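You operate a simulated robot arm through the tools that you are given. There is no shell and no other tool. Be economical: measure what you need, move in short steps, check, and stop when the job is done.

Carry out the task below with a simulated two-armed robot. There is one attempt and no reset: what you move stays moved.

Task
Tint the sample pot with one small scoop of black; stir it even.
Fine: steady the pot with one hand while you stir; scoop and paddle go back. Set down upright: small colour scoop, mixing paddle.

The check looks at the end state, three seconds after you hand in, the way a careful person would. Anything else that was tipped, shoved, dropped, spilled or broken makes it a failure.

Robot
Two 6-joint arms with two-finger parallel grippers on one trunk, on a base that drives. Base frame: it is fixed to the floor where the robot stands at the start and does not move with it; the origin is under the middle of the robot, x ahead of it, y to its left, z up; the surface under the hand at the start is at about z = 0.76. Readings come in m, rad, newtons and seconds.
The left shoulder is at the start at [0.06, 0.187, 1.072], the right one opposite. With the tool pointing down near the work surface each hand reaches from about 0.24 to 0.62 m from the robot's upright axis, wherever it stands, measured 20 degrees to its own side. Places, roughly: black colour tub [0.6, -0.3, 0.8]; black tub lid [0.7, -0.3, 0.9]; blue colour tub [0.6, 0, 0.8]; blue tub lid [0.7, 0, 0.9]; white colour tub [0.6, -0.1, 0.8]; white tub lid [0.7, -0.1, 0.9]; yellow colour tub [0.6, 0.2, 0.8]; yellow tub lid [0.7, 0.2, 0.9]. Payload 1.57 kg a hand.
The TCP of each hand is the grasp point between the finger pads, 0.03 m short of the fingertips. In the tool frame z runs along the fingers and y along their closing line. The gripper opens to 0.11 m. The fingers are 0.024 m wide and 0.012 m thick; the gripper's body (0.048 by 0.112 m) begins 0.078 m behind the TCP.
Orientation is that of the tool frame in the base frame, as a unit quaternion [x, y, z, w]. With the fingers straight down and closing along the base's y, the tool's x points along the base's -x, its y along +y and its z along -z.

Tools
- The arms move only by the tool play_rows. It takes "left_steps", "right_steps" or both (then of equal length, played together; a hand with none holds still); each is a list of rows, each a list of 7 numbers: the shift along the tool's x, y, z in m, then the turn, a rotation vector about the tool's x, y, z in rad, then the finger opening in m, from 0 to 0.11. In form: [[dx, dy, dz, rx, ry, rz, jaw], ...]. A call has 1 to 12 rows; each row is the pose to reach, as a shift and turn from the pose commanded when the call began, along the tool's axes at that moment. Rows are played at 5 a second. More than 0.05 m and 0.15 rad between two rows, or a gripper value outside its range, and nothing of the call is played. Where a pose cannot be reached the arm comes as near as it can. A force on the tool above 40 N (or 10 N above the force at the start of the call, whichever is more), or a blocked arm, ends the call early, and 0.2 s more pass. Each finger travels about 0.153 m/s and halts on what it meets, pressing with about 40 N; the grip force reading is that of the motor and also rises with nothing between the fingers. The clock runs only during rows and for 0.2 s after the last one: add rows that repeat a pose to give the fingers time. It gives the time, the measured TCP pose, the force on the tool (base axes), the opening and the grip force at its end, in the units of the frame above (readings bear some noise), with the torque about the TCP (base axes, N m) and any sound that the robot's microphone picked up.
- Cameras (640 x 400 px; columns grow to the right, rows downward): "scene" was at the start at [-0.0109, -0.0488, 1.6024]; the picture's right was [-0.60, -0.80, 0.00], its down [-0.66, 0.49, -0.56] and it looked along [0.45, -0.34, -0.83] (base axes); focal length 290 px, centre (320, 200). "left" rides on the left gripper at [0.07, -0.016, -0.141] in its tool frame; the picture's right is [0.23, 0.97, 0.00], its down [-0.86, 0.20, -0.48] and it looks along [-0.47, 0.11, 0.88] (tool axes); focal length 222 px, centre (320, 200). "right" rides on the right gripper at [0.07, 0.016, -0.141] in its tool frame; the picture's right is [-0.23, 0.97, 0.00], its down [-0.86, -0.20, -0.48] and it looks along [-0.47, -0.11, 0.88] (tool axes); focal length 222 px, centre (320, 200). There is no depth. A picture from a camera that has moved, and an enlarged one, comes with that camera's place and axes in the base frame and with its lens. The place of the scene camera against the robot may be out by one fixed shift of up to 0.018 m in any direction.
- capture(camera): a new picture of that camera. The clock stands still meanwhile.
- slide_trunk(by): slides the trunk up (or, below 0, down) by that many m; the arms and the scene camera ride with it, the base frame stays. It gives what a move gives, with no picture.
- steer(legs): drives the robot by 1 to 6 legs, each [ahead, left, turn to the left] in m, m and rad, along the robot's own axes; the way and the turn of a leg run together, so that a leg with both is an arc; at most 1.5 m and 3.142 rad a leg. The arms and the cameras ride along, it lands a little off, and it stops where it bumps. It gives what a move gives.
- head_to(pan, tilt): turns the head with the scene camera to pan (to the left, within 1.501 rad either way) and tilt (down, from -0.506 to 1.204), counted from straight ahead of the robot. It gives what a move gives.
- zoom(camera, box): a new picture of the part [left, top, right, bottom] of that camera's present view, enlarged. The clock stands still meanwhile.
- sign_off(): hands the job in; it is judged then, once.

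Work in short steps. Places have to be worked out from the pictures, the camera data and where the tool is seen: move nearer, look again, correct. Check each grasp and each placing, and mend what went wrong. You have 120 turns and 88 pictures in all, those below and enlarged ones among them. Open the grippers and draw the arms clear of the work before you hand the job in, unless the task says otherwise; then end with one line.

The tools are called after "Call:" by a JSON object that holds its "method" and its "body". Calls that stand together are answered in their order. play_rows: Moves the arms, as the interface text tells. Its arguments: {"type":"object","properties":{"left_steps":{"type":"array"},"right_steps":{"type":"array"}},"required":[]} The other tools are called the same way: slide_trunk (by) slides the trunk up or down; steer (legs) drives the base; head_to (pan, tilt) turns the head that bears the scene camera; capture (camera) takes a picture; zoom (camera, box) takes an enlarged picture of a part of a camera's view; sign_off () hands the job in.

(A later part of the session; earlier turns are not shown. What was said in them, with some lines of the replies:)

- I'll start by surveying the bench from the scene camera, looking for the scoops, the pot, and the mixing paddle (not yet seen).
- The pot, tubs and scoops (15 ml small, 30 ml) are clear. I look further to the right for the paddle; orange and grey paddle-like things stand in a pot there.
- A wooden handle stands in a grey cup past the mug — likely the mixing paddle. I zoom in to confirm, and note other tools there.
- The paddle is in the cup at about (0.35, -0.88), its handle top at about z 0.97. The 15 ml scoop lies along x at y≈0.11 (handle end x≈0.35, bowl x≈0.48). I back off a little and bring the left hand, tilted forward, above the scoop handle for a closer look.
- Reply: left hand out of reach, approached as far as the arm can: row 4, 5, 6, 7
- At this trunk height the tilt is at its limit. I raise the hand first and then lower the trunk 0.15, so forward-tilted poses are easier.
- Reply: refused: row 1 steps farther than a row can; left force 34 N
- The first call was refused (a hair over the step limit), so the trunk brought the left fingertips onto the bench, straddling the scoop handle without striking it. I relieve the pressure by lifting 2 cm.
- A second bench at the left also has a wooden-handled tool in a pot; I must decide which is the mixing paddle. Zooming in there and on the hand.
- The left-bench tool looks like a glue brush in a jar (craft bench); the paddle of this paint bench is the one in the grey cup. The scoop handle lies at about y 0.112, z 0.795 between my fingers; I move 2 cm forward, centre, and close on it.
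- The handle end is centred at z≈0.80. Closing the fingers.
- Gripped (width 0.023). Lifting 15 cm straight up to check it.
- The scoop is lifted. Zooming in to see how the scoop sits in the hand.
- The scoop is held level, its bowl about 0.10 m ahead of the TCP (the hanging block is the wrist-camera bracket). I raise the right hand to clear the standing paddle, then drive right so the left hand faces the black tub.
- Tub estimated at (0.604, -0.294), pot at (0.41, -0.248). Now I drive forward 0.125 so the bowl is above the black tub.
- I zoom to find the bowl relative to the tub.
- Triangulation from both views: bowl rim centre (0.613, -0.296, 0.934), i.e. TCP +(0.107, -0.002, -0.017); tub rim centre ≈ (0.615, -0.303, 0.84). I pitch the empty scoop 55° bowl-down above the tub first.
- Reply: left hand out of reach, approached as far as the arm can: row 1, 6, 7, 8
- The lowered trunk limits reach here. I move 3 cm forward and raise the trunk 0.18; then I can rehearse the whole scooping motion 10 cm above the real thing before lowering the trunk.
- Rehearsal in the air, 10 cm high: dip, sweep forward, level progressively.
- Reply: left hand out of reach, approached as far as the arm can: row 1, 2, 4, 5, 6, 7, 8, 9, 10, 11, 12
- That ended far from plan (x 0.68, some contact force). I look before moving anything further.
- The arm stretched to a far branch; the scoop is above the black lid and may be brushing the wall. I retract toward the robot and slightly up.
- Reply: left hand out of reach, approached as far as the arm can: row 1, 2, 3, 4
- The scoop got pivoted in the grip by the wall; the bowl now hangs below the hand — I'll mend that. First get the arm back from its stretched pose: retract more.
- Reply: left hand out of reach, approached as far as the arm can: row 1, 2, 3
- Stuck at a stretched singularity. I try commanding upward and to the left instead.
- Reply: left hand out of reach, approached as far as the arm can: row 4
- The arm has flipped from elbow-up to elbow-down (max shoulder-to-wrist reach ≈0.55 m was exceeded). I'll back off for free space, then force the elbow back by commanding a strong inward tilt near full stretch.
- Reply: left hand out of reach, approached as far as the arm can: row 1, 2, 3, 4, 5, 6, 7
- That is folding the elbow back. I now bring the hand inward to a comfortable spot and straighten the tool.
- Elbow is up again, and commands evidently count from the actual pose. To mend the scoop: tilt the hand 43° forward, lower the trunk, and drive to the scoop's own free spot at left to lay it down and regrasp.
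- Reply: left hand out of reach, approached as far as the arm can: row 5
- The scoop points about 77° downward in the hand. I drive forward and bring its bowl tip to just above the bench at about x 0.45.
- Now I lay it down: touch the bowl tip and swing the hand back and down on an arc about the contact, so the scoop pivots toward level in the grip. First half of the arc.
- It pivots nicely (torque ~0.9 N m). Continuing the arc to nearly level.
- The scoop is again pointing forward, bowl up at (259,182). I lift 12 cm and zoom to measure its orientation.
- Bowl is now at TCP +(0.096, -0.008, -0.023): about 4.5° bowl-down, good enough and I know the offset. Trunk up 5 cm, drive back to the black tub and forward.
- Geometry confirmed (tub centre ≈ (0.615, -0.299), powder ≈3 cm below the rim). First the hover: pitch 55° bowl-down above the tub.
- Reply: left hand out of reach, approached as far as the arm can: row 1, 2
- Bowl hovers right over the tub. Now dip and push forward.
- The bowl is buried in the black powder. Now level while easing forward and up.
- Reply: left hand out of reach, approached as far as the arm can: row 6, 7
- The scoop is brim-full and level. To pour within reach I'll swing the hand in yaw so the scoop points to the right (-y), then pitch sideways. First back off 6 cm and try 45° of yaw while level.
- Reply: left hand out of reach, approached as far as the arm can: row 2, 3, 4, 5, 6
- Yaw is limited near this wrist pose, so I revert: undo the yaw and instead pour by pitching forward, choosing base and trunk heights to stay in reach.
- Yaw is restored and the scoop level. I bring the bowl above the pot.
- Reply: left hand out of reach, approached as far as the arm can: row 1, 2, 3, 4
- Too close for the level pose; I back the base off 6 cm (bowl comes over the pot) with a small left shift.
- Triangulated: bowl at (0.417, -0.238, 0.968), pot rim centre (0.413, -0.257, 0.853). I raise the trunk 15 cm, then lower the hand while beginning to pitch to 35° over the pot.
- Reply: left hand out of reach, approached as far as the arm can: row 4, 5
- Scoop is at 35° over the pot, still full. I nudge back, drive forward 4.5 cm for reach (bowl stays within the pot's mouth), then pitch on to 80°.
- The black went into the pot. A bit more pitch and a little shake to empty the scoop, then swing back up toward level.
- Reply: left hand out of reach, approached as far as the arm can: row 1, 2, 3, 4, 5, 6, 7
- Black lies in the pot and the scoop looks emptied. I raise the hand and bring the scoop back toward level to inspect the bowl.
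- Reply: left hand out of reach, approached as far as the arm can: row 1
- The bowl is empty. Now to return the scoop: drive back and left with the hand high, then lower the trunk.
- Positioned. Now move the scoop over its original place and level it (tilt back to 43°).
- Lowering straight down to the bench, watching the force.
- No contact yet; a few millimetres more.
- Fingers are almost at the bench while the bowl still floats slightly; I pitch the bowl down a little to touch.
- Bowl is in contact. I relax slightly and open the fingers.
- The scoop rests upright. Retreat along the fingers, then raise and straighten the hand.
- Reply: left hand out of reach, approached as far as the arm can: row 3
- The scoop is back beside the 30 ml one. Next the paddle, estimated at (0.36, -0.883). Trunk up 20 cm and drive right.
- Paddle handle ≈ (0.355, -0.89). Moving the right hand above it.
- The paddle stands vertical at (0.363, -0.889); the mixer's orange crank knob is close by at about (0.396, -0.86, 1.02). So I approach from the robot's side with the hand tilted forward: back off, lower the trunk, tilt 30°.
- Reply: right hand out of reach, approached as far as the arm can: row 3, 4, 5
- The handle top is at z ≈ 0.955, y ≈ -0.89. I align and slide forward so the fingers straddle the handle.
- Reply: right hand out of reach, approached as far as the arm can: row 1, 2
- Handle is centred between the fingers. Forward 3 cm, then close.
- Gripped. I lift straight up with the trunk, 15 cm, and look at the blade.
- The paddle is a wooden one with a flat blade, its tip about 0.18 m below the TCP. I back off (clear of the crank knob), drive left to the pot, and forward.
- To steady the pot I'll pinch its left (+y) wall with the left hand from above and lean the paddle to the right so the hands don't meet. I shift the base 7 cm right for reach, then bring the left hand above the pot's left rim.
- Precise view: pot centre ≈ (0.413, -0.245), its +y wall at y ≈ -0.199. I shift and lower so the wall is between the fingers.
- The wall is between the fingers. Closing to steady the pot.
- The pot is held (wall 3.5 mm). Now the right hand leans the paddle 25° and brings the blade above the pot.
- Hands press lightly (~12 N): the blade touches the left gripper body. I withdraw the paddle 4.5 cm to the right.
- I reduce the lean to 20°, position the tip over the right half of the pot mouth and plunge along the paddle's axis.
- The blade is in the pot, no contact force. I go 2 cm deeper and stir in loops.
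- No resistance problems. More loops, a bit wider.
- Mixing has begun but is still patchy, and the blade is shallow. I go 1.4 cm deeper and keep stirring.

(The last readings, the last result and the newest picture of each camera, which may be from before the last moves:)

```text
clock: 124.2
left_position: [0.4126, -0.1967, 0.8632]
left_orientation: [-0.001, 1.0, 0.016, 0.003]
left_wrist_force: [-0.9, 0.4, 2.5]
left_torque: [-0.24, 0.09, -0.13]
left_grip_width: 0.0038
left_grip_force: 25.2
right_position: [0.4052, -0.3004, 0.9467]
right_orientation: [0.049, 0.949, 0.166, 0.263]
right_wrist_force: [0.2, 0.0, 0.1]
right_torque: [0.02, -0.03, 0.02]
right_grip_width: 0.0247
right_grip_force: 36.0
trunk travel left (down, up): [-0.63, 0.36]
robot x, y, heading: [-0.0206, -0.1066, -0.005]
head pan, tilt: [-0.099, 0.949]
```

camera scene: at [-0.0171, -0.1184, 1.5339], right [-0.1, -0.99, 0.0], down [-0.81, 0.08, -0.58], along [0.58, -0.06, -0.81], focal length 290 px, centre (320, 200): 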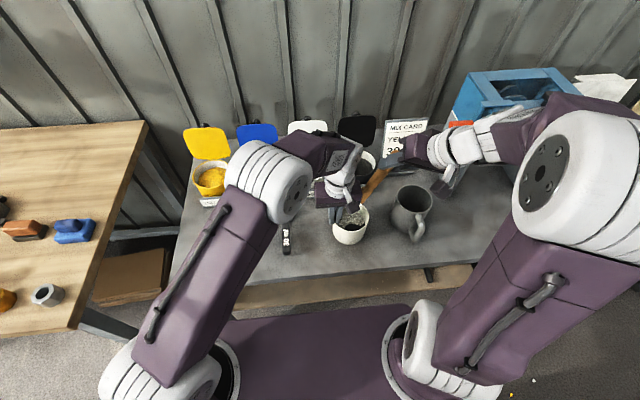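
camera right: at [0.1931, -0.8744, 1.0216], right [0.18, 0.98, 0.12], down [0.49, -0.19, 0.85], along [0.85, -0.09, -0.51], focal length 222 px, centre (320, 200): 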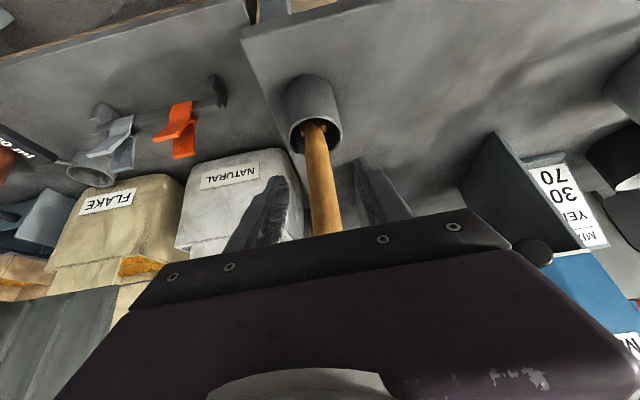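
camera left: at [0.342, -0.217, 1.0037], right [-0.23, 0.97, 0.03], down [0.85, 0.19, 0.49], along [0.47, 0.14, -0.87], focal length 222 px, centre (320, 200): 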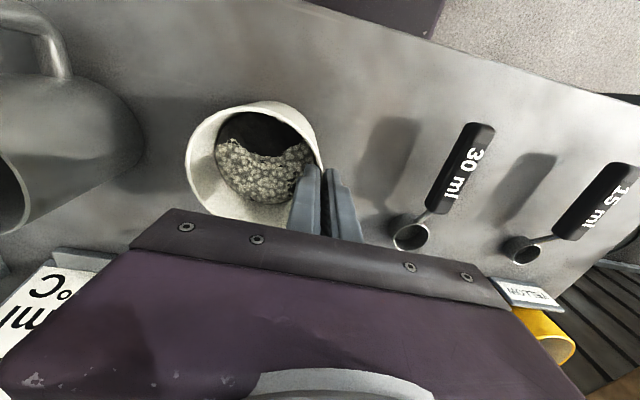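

No contact with the bottom; I continue with several more loops at this depth, in both directions and wider in x.

Call:
{"method": "play_rows", "body": {"right_steps": [[-0.0205, 0, 0.0124, 0, 0, 0, 0], [-0.008, 0.0085, 0.009, 0, 0, 0, 0], [0.011, 0.0085, -0.003, 0, 0, 0, 0], [0.0205, 0, -0.0124, 0, 0, 0, 0], [0.0085, -0.01, -0.009, 0, 0, 0, 0], [-0.0115, -0.01, 0.003, 0, 0, 0, 0], [-0.0205, 0, 0.0124, 0, 0, 0, 0], [-0.008, 0.0085, 0.009, 0, 0, 0, 0], [0.011, 0.0085, -0.003, 0, 0, 0, 0], [0.0205, 0, -0.0124, 0, 0, 0, 0], [0.0085, -0.01, -0.009, 0, 0, 0, 0], [0, 0, 0, 0, 0, 0, 0]]}}

Call:
{"method": "play_rows", "body": {"right_steps": [[-0.0115, -0.01, 0.003, 0, 0, 0, 0], [0.0085, -0.01, -0.009, 0, 0, 0, 0], [0.0205, 0, -0.0124, 0, 0, 0, 0], [0.011, 0.0085, -0.003, 0, 0, 0, 0], [-0.008, 0.0085, 0.009, 0, 0, 0, 0], [-0.0205, 0, 0.0124, 0, 0, 0, 0], [-0.0115, -0.01, 0.003, 0, 0, 0, 0], [0.0085, -0.01, -0.009, 0, 0, 0, 0], [0.0205, 0, -0.0124, 0, 0, 0, 0], [0.011, 0.0085, -0.003, 0, 0, 0, 0], [-0.008, 0.0085, 0.009, 0, 0, 0, 0], [0, 0, 0, 0, 0, 0, 0]]}}

Call:
{"method": "play_rows", "body": {"right_steps": [[-0.0205, 0, 0.0124, 0, 0, 0, 0], [-0.008, 0.0085, 0.009, 0, 0, 0, 0], [0.011, 0.0085, -0.003, 0, 0, 0, 0], [0.0205, 0, -0.0124, 0, 0, 0, 0], [0.0085, -0.01, -0.009, 0, 0, 0, 0], [-0.0115, -0.01, 0.003, 0, 0, 0, 0], [-0.0205, 0, 0.0124, 0, 0, 0, 0], [-0.008, 0.0085, 0.009, 0, 0, 0, 0], [0.011, 0.0085, -0.003, 0, 0, 0, 0], [0.0205, 0, -0.0124, 0, 0, 0, 0], [0.0085, -0.01, -0.009, 0, 0, 0, 0], [0, 0, 0, 0, 0, 0, 0]]}}

Call:
{"method": "zoom", "body": {"camera": "scene", "box": [320, 180, 380, 250]}}

```text
clock: 126.8
left_position: [0.4138, -0.1973, 0.8626]
left_orientation: [0.0, 1.0, 0.015, 0.004]
left_wrist_force: [1.2, -0.2, 2.7]
left_torque: [-0.29, -0.03, 0.05]
left_grip_width: 0.0033
left_grip_force: 24.6
right_position: [0.407, -0.2999, 0.9469]
right_orientation: [0.048, 0.949, 0.167, 0.262]
right_wrist_force: [0.1, 0.0, -1.0]
right_torque: [-0.03, 0.03, -0.03]
right_grip_width: 0.0247
right_grip_force: 36.0
trunk travel left (down, up): [-0.63, 0.36]
robot x, y, heading: [-0.0226, -0.1041, 0.002]
head pan, tilt: [-0.099, 0.949]
```

```text
clock: 129.4
left_position: [0.4128, -0.1981, 0.8631]
left_orientation: [0.0, 1.0, 0.016, 0.004]
left_wrist_force: [0.1, -0.5, 1.5]
left_torque: [-0.27, -0.02, 0.01]
left_grip_width: 0.0037
left_grip_force: 24.5
right_position: [0.4056, -0.3005, 0.9433]
right_orientation: [0.049, 0.949, 0.167, 0.264]
right_wrist_force: [0.4, -1.0, -0.5]
right_torque: [0.05, -0.01, 0.0]
right_grip_width: 0.0244
right_grip_force: 36.2
trunk travel left (down, up): [-0.63, 0.36]
robot x, y, heading: [-0.0211, -0.1061, -0.008]
head pan, tilt: [-0.099, 0.949]
```

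```text
clock: 132.0
left_position: [0.4138, -0.1967, 0.8635]
left_orientation: [-0.002, 1.0, 0.015, 0.004]
left_wrist_force: [1.2, 0.5, 2.0]
left_torque: [-0.27, -0.03, 0.04]
left_grip_width: 0.0034
left_grip_force: 24.4
right_position: [0.4051, -0.2997, 0.9465]
right_orientation: [0.048, 0.949, 0.166, 0.263]
right_wrist_force: [-0.7, -0.7, -0.8]
right_torque: [-0.01, 0.03, 0.03]
right_grip_width: 0.0245
right_grip_force: 35.9
trunk travel left (down, up): [-0.63, 0.36]
robot x, y, heading: [-0.0212, -0.1053, -0.001]
head pan, tilt: [-0.099, 0.949]
```

```text
5.71 times, centred on (350, 215) of scene
camera zoom: at [-0.0167, -0.1183, 1.5339], right [-0.1, -0.99, 0.0], down [-0.81, 0.08, -0.58], along [0.58, -0.06, -0.81], focal length 1659 px, centre (149, 114)
```

zoom: 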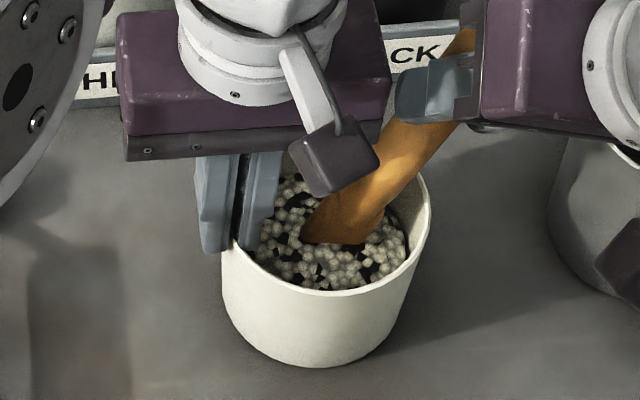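

The black is now evenly speckled through the pot and no longer changes with more stirring. I withdraw the paddle along its axis, up and to the right.

Call:
{"method": "play_rows", "body": {"right_steps": [[-0.0113, 0, -0.0187, 0, 0, 0, 0], [-0.0225, 0, -0.0374, 0, 0, 0, 0], [-0.045, 0, -0.0748, 0, 0, 0, 0], [-0.0675, 0, -0.1122, 0, 0, 0, 0], [-0.0909, -0.0155, -0.1508, 0, 0, 0, 0], [-0.0909, -0.0155, -0.1508, 0, 0, 0, 0]]}}

Call:
{"method": "zoom", "body": {"camera": "scene", "box": [300, 110, 460, 260]}}

```text
clock: 133.4
left_position: [0.4125, -0.1978, 0.863]
left_orientation: [-0.002, 1.0, 0.015, 0.004]
left_wrist_force: [0.4, -0.5, 2.1]
left_torque: [-0.3, 0.02, 0.08]
left_grip_width: 0.0035
left_grip_force: 24.3
right_position: [0.4045, -0.3719, 1.1063]
right_orientation: [0.048, 0.949, 0.166, 0.263]
right_wrist_force: [0.7, 0.1, 0.9]
right_torque: [0.0, 0.01, 0.02]
right_grip_width: 0.0244
right_grip_force: 35.6
trunk travel left (down, up): [-0.63, 0.36]
robot x, y, heading: [-0.0214, -0.1074, -0.001]
head pan, tilt: [-0.099, 0.949]
```

```text
2.67 times, centred on (380, 185) of scene
camera zoom: at [-0.0168, -0.1184, 1.5339], right [-0.1, -0.99, 0.0], down [-0.81, 0.08, -0.58], along [0.58, -0.06, -0.81], focal length 774 px, centre (160, 240)
```

zoom: 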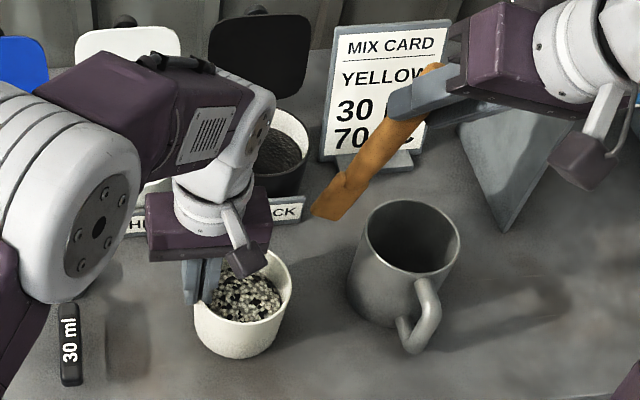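

Evenly mixed. Release the pot: open the left fingers and lift straight up; meanwhile the right hand brings the paddle upright.

Call:
{"method": "play_rows", "body": {"left_steps": [[0, 0, 0, 0, 0, 0, 0.02], [0, 0, 0, 0, 0, 0, 0.04], [0, 0, 0, 0, 0, 0, 0.045], [0, 0, -0.03, 0, 0, 0, 0.045], [0, 0, -0.07, 0, 0, 0, 0.045], [0, 0, -0.115, 0, 0, 0, 0.045], [0, 0, -0.16, 0, 0, 0, 0.045], [0, 0.02, -0.2, 0, 0, 0, 0.06]], "right_steps": [[0, 0, 0, 0.06, 0, -0.036, 0], [0, 0, 0, 0.12, 0, -0.072, 0], [0, 0, 0, 0.18, 0, -0.108, 0], [0, 0, 0, 0.24, 0, -0.144, 0], [0, 0, 0, 0.299, -0.002, -0.18, 0], [0, 0, 0, 0.299, -0.002, -0.18, 0], [0, 0, 0, 0.299, -0.002, -0.18, 0], [0, 0, 0, 0.299, -0.002, -0.18, 0]]}}

```text
clock: 135.2
left_position: [0.4104, -0.1799, 1.0594]
left_orientation: [-0.001, 1.0, 0.015, 0.004]
left_wrist_force: [-0.5, -0.9, -0.1]
left_torque: [0.03, 0.01, 0.0]
left_grip_width: 0.0599
left_grip_force: 0.1
right_position: [0.4059, -0.3746, 1.1061]
right_orientation: [0.002, 0.963, -0.001, 0.268]
right_wrist_force: [-0.2, 0.4, -0.3]
right_torque: [-0.01, 0.03, -0.01]
right_grip_width: 0.0244
right_grip_force: 36.8
trunk travel left (down, up): [-0.63, 0.36]
robot x, y, heading: [-0.0225, -0.1055, -0.004]
head pan, tilt: [-0.099, 0.949]
```

Both hands are clear. I back off, drive right to the paddle's cup, keeping short of it for alignment.

Call:
{"method": "play_rows", "body": {"left_steps": [[0, 0.03, -0.04, 0, 0, 0, 0.06], [0, 0.06, -0.08, 0, 0, 0, 0.06], [0, 0.1, -0.1, 0, 0, 0, 0.06]]}}

Call:
{"method": "steer", "body": {"legs": [[-0.09, 0, 0], [0, -0.515, 0.004]]}}

Call:
{"method": "head_to", "body": {"pan": -0.5, "tilt": 0.8}}

Call:
{"method": "zoom", "body": {"camera": "scene", "box": [250, 130, 420, 320]}}

```text
clock: 136.0
left_position: [0.4092, -0.0791, 1.1644]
left_orientation: [-0.001, 1.0, 0.014, 0.003]
left_wrist_force: [-1.0, 0.0, -0.4]
left_torque: [-0.05, -0.03, -0.04]
left_grip_width: 0.0601
left_grip_force: 0.1
right_position: [0.406, -0.3733, 1.1071]
right_orientation: [0.002, 0.964, -0.001, 0.267]
right_wrist_force: [-0.7, 0.7, 0.3]
right_torque: [-0.01, 0.0, 0.01]
right_grip_width: 0.0243
right_grip_force: 36.3
trunk travel left (down, up): [-0.63, 0.36]
robot x, y, heading: [-0.0204, -0.0988, -0.004]
head pan, tilt: [-0.099, 0.949]
```

```text
clock: 139.8
left_position: [0.3186, -0.6107, 1.1657]
left_orientation: [-0.002, 1.0, 0.015, 0.003]
left_wrist_force: [0.3, 0.0, -0.2]
left_torque: [-0.04, 0.01, 0.0]
left_grip_width: 0.06
left_grip_force: 0.0
right_position: [0.3152, -0.9057, 1.1071]
right_orientation: [0.001, 0.964, -0.001, 0.267]
right_wrist_force: [0.5, 0.7, -0.5]
right_torque: [-0.02, 0.02, -0.01]
right_grip_width: 0.0246
right_grip_force: 36.3
trunk travel left (down, up): [-0.63, 0.36]
robot x, y, heading: [-0.1143, -0.6383, -0.002]
head pan, tilt: [-0.099, 0.949]
```

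```text
clock: 140.6
left_position: [0.3189, -0.6092, 1.1648]
left_orientation: [-0.002, 1.0, 0.015, 0.004]
left_wrist_force: [0.0, -0.3, 0.8]
left_torque: [0.01, -0.03, -0.01]
left_grip_width: 0.0603
left_grip_force: 0.1
right_position: [0.316, -0.9052, 1.106]
right_orientation: [0.001, 0.963, -0.001, 0.268]
right_wrist_force: [0.0, 0.4, 0.2]
right_torque: [0.04, 0.0, 0.0]
right_grip_width: 0.0245
right_grip_force: 36.4
trunk travel left (down, up): [-0.63, 0.36]
robot x, y, heading: [-0.1127, -0.6368, -0.007]
head pan, tilt: [-0.499, 0.799]
```

```text
2.11 times, centred on (335, 225) of scene
camera zoom: at [-0.1099, -0.6806, 1.5454], right [-0.48, -0.88, 0.0], down [-0.63, 0.34, -0.7], along [0.61, -0.33, -0.72], focal length 611 px, centre (288, 147)
```

zoom: 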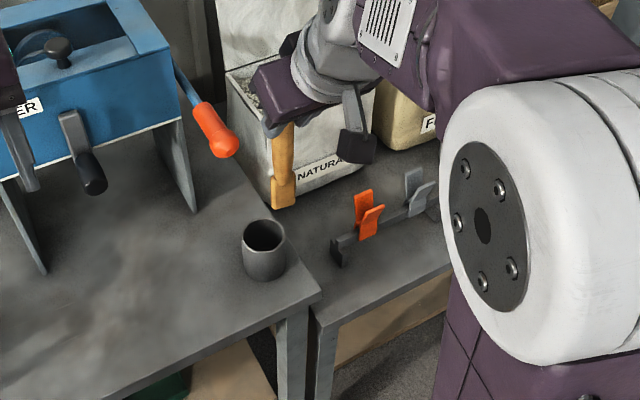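

The paddle is vertical, tip above the bench. I move 4.1 cm forward and 1.7 cm left to be above the cup, and check.

Call:
{"method": "play_rows", "body": {"right_steps": [[-0.012, 0.017, 0.007, 0, 0, 0, 0], [-0.024, 0.017, 0.014, 0, 0, 0, 0], [-0.035, 0.017, 0.021, 0, 0, 0, 0], [-0.035, 0.017, 0.021, 0, 0, 0, 0]]}}

Call:
{"method": "zoom", "body": {"camera": "scene", "box": [280, 180, 370, 280]}}

```text
clock: 141.6
left_position: [0.3193, -0.61, 1.1645]
left_orientation: [-0.002, 1.0, 0.015, 0.003]
left_wrist_force: [0.0, 0.5, 0.2]
left_torque: [0.01, 0.02, 0.01]
left_grip_width: 0.0599
left_grip_force: 0.0
right_position: [0.3571, -0.8889, 1.1084]
right_orientation: [0.001, 0.963, -0.001, 0.268]
right_wrist_force: [0.8, 0.6, 0.0]
right_torque: [0.0, 0.02, 0.01]
right_grip_width: 0.0248
right_grip_force: 36.3
trunk travel left (down, up): [-0.63, 0.36]
robot x, y, heading: [-0.1146, -0.6398, -0.001]
head pan, tilt: [-0.499, 0.799]
```

```text
4.00 times, centred on (325, 230) of scene
camera zoom: at [-0.1102, -0.6807, 1.5455], right [-0.48, -0.88, 0.0], down [-0.63, 0.34, -0.7], along [0.61, -0.34, -0.72], focal length 1161 px, centre (300, 80)
```

zoom: 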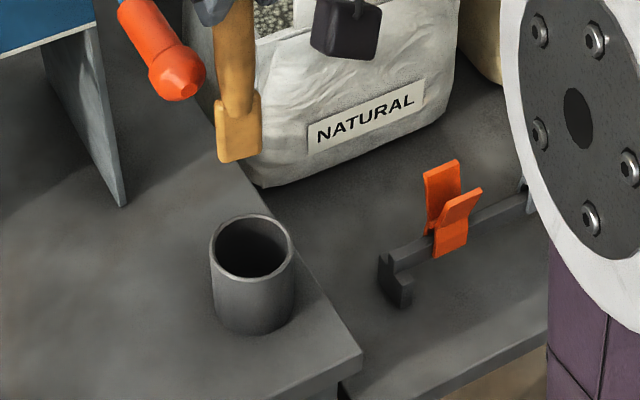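

The tip is within a few millimetres of the cup's centre. I lower the trunk 6 cm, then lower by arm with force guarding.

Call:
{"method": "slide_trunk", "body": {"by": -0.06}}

Call:
{"method": "play_rows", "body": {"right_steps": [[0.018, 0, 0.0245, 0, 0, 0, 0], [0.033, 0, 0.0502, 0, 0, 0, 0], [0.0485, 0, 0.076, 0, 0, 0, 0], [0.054, 0, 0.0855, 0, 0, 0, 0], [0.0555, 0, 0.088, 0, 0, 0, 0]]}}

```text
clock: 142.6
left_position: [0.3198, -0.6097, 1.1049]
left_orientation: [-0.002, 1.0, 0.015, 0.003]
left_wrist_force: [-0.1, 0.6, -0.3]
left_torque: [0.01, 0.0, 0.0]
left_grip_width: 0.06
left_grip_force: 0.1
right_position: [0.3571, -0.8891, 1.0485]
right_orientation: [0.002, 0.964, -0.001, 0.268]
right_wrist_force: [-0.4, 0.3, -1.4]
right_torque: [0.0, -0.01, -0.01]
right_grip_width: 0.0246
right_grip_force: 35.6
trunk travel left (down, up): [-0.57, 0.42]
robot x, y, heading: [-0.1106, -0.6377, -0.009]
head pan, tilt: [-0.499, 0.799]
```

```text
clock: 143.8
left_position: [0.3191, -0.6105, 1.1045]
left_orientation: [-0.001, 1.0, 0.016, 0.004]
left_wrist_force: [-0.5, 0.0, 0.3]
left_torque: [0.0, -0.02, 0.01]
left_grip_width: 0.06
left_grip_force: 0.0
right_position: [0.3548, -0.8882, 0.9454]
right_orientation: [0.001, 0.963, -0.001, 0.268]
right_wrist_force: [-0.5, -0.6, -0.5]
right_torque: [-0.03, 0.0, 0.0]
right_grip_width: 0.0244
right_grip_force: 36.3
trunk travel left (down, up): [-0.57, 0.42]
robot x, y, heading: [-0.1123, -0.6337, -0.003]
head pan, tilt: [-0.499, 0.799]
```

Lowered freely into the cup; last 7 mm, then a look.

Call:
{"method": "play_rows", "body": {"right_steps": [[0.0018, 0, 0.003, 0, 0, 0, 0], [0.0036, 0, 0.006, 0, 0, 0, 0]]}}

Call:
{"method": "zoom", "body": {"camera": "scene", "box": [280, 160, 370, 280]}}

```text
clock: 144.4
left_position: [0.3193, -0.611, 1.1049]
left_orientation: [-0.002, 1.0, 0.016, 0.003]
left_wrist_force: [0.2, -0.4, -0.2]
left_torque: [-0.01, 0.02, 0.01]
left_grip_width: 0.06
left_grip_force: 0.1
right_position: [0.3551, -0.8896, 0.9373]
right_orientation: [0.001, 0.964, -0.001, 0.267]
right_wrist_force: [0.1, -0.4, -0.4]
right_torque: [-0.02, -0.01, 0.0]
right_grip_width: 0.0243
right_grip_force: 36.8
trunk travel left (down, up): [-0.57, 0.42]
robot x, y, heading: [-0.1139, -0.6355, 0.001]
head pan, tilt: [-0.499, 0.799]
```

```text
3.33 times, centred on (325, 220) of scene
camera zoom: at [-0.1098, -0.681, 1.4854], right [-0.48, -0.88, 0.0], down [-0.63, 0.34, -0.7], along [0.61, -0.34, -0.72], focal length 968 px, centre (303, 133)
```

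zoom: 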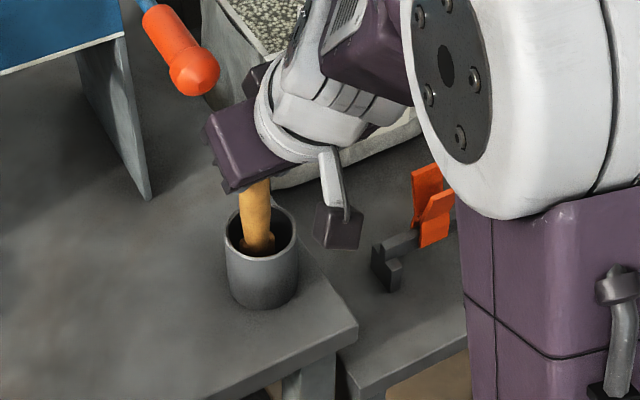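

The paddle stands in its cup. Open the fingers and back straight out toward the robot.

Call:
{"method": "play_rows", "body": {"right_steps": [[0.001, 0, 0.0017, 0, 0, 0, 0.0], [0.001, 0, 0.0017, 0, 0, 0, 0.03], [0.001, 0, 0.0017, 0, 0, 0, 0.055], [0.001, 0, 0.0017, 0, 0, 0, 0.055], [0.026, 0, -0.014, 0, 0, 0, 0.055], [0.06, 0, -0.034, 0, 0, 0, 0.055], [0.09, 0, -0.055, 0, 0, 0, 0.055], [0.103, 0, -0.075, 0, 0, 0, 0.055]]}}

Call:
{"method": "capture", "body": {"camera": "scene"}}

```text
clock: 146.2
left_position: [0.3186, -0.611, 1.1044]
left_orientation: [-0.002, 1.0, 0.015, 0.004]
left_wrist_force: [0.1, -0.2, -0.4]
left_torque: [0.0, 0.0, 0.02]
left_grip_width: 0.0597
left_grip_force: 0.1
right_position: [0.2386, -0.8937, 0.9585]
right_orientation: [0.002, 0.964, -0.001, 0.267]
right_wrist_force: [-0.2, -0.5, 0.2]
right_torque: [-0.03, 0.01, 0.05]
right_grip_width: 0.0551
right_grip_force: 0.1
right hand out of reach, approached as far as the arm can: row 7, 8
trunk travel left (down, up): [-0.57, 0.42]
robot x, y, heading: [-0.1058, -0.6357, -0.003]
head pan, tilt: [-0.499, 0.799]
```

```text
0 pictures are left
camera scene: at [-0.111, -0.6805, 1.4855], right [-0.48, -0.88, 0.0], down [-0.63, 0.34, -0.7], along [0.61, -0.34, -0.72], focal length 290 px, centre (320, 200)
```

scene: 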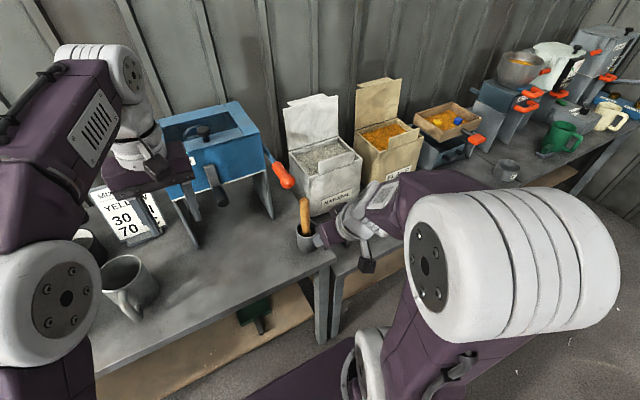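

The paddle stands in its cup again, and everything else in view is undisturbed. I back the robot off to draw the arms clear, with grippers open.

Call:
{"method": "steer", "body": {"legs": [[-0.25, 0, 0]]}}

Call:
{"method": "play_rows", "body": {"left_steps": [[0, 0, 0, 0, 0, 0, 0.11], [0, 0, 0, 0, 0, 0, 0.11]], "right_steps": [[0, 0, 0, 0, 0, 0, 0.11], [0, 0, 0, 0, 0, 0, 0.11]]}}

Call:
{"method": "sign_off", "body": {}}

```text
clock: 148.1
left_position: [0.0588, -0.6097, 1.1034]
left_orientation: [-0.002, 1.0, 0.016, 0.004]
left_wrist_force: [0.5, -0.7, -0.8]
left_torque: [-0.06, 0.0, -0.02]
left_grip_width: 0.0598
left_grip_force: 0.0
right_position: [-0.0193, -0.894, 0.9585]
right_orientation: [0.002, 0.964, -0.002, 0.267]
right_wrist_force: [-1.1, 0.1, -0.1]
right_torque: [0.01, -0.02, 0.02]
right_grip_width: 0.0548
right_grip_force: 0.1
trunk travel left (down, up): [-0.57, 0.42]
robot x, y, heading: [-0.3763, -0.6368, -0.009]
head pan, tilt: [-0.499, 0.799]
```

```text
clock: 148.7
left_position: [0.0589, -0.6082, 1.1048]
left_orientation: [-0.002, 1.0, 0.015, 0.003]
left_wrist_force: [-0.2, -0.2, -0.1]
left_torque: [0.02, -0.02, 0.0]
left_grip_width: 0.1099
left_grip_force: 0.2
right_position: [-0.0187, -0.8944, 0.9578]
right_orientation: [0.0, 0.964, -0.001, 0.268]
right_wrist_force: [0.4, 0.6, 0.2]
right_torque: [0.03, -0.02, 0.01]
right_grip_width: 0.11
right_grip_force: 0.0
trunk travel left (down, up): [-0.57, 0.42]
robot x, y, heading: [-0.3697, -0.6361, -0.002]
head pan, tilt: [-0.499, 0.799]
```

```text
The job is handed in.
```

The sample pot has one 15 ml scoop of black stirred in until it looked evenly speckled, with the left hand holding the pot; the scoop is back upright beside the 30 ml one, the paddle is back in its cup, and I saw nothing spilled or knocked over.
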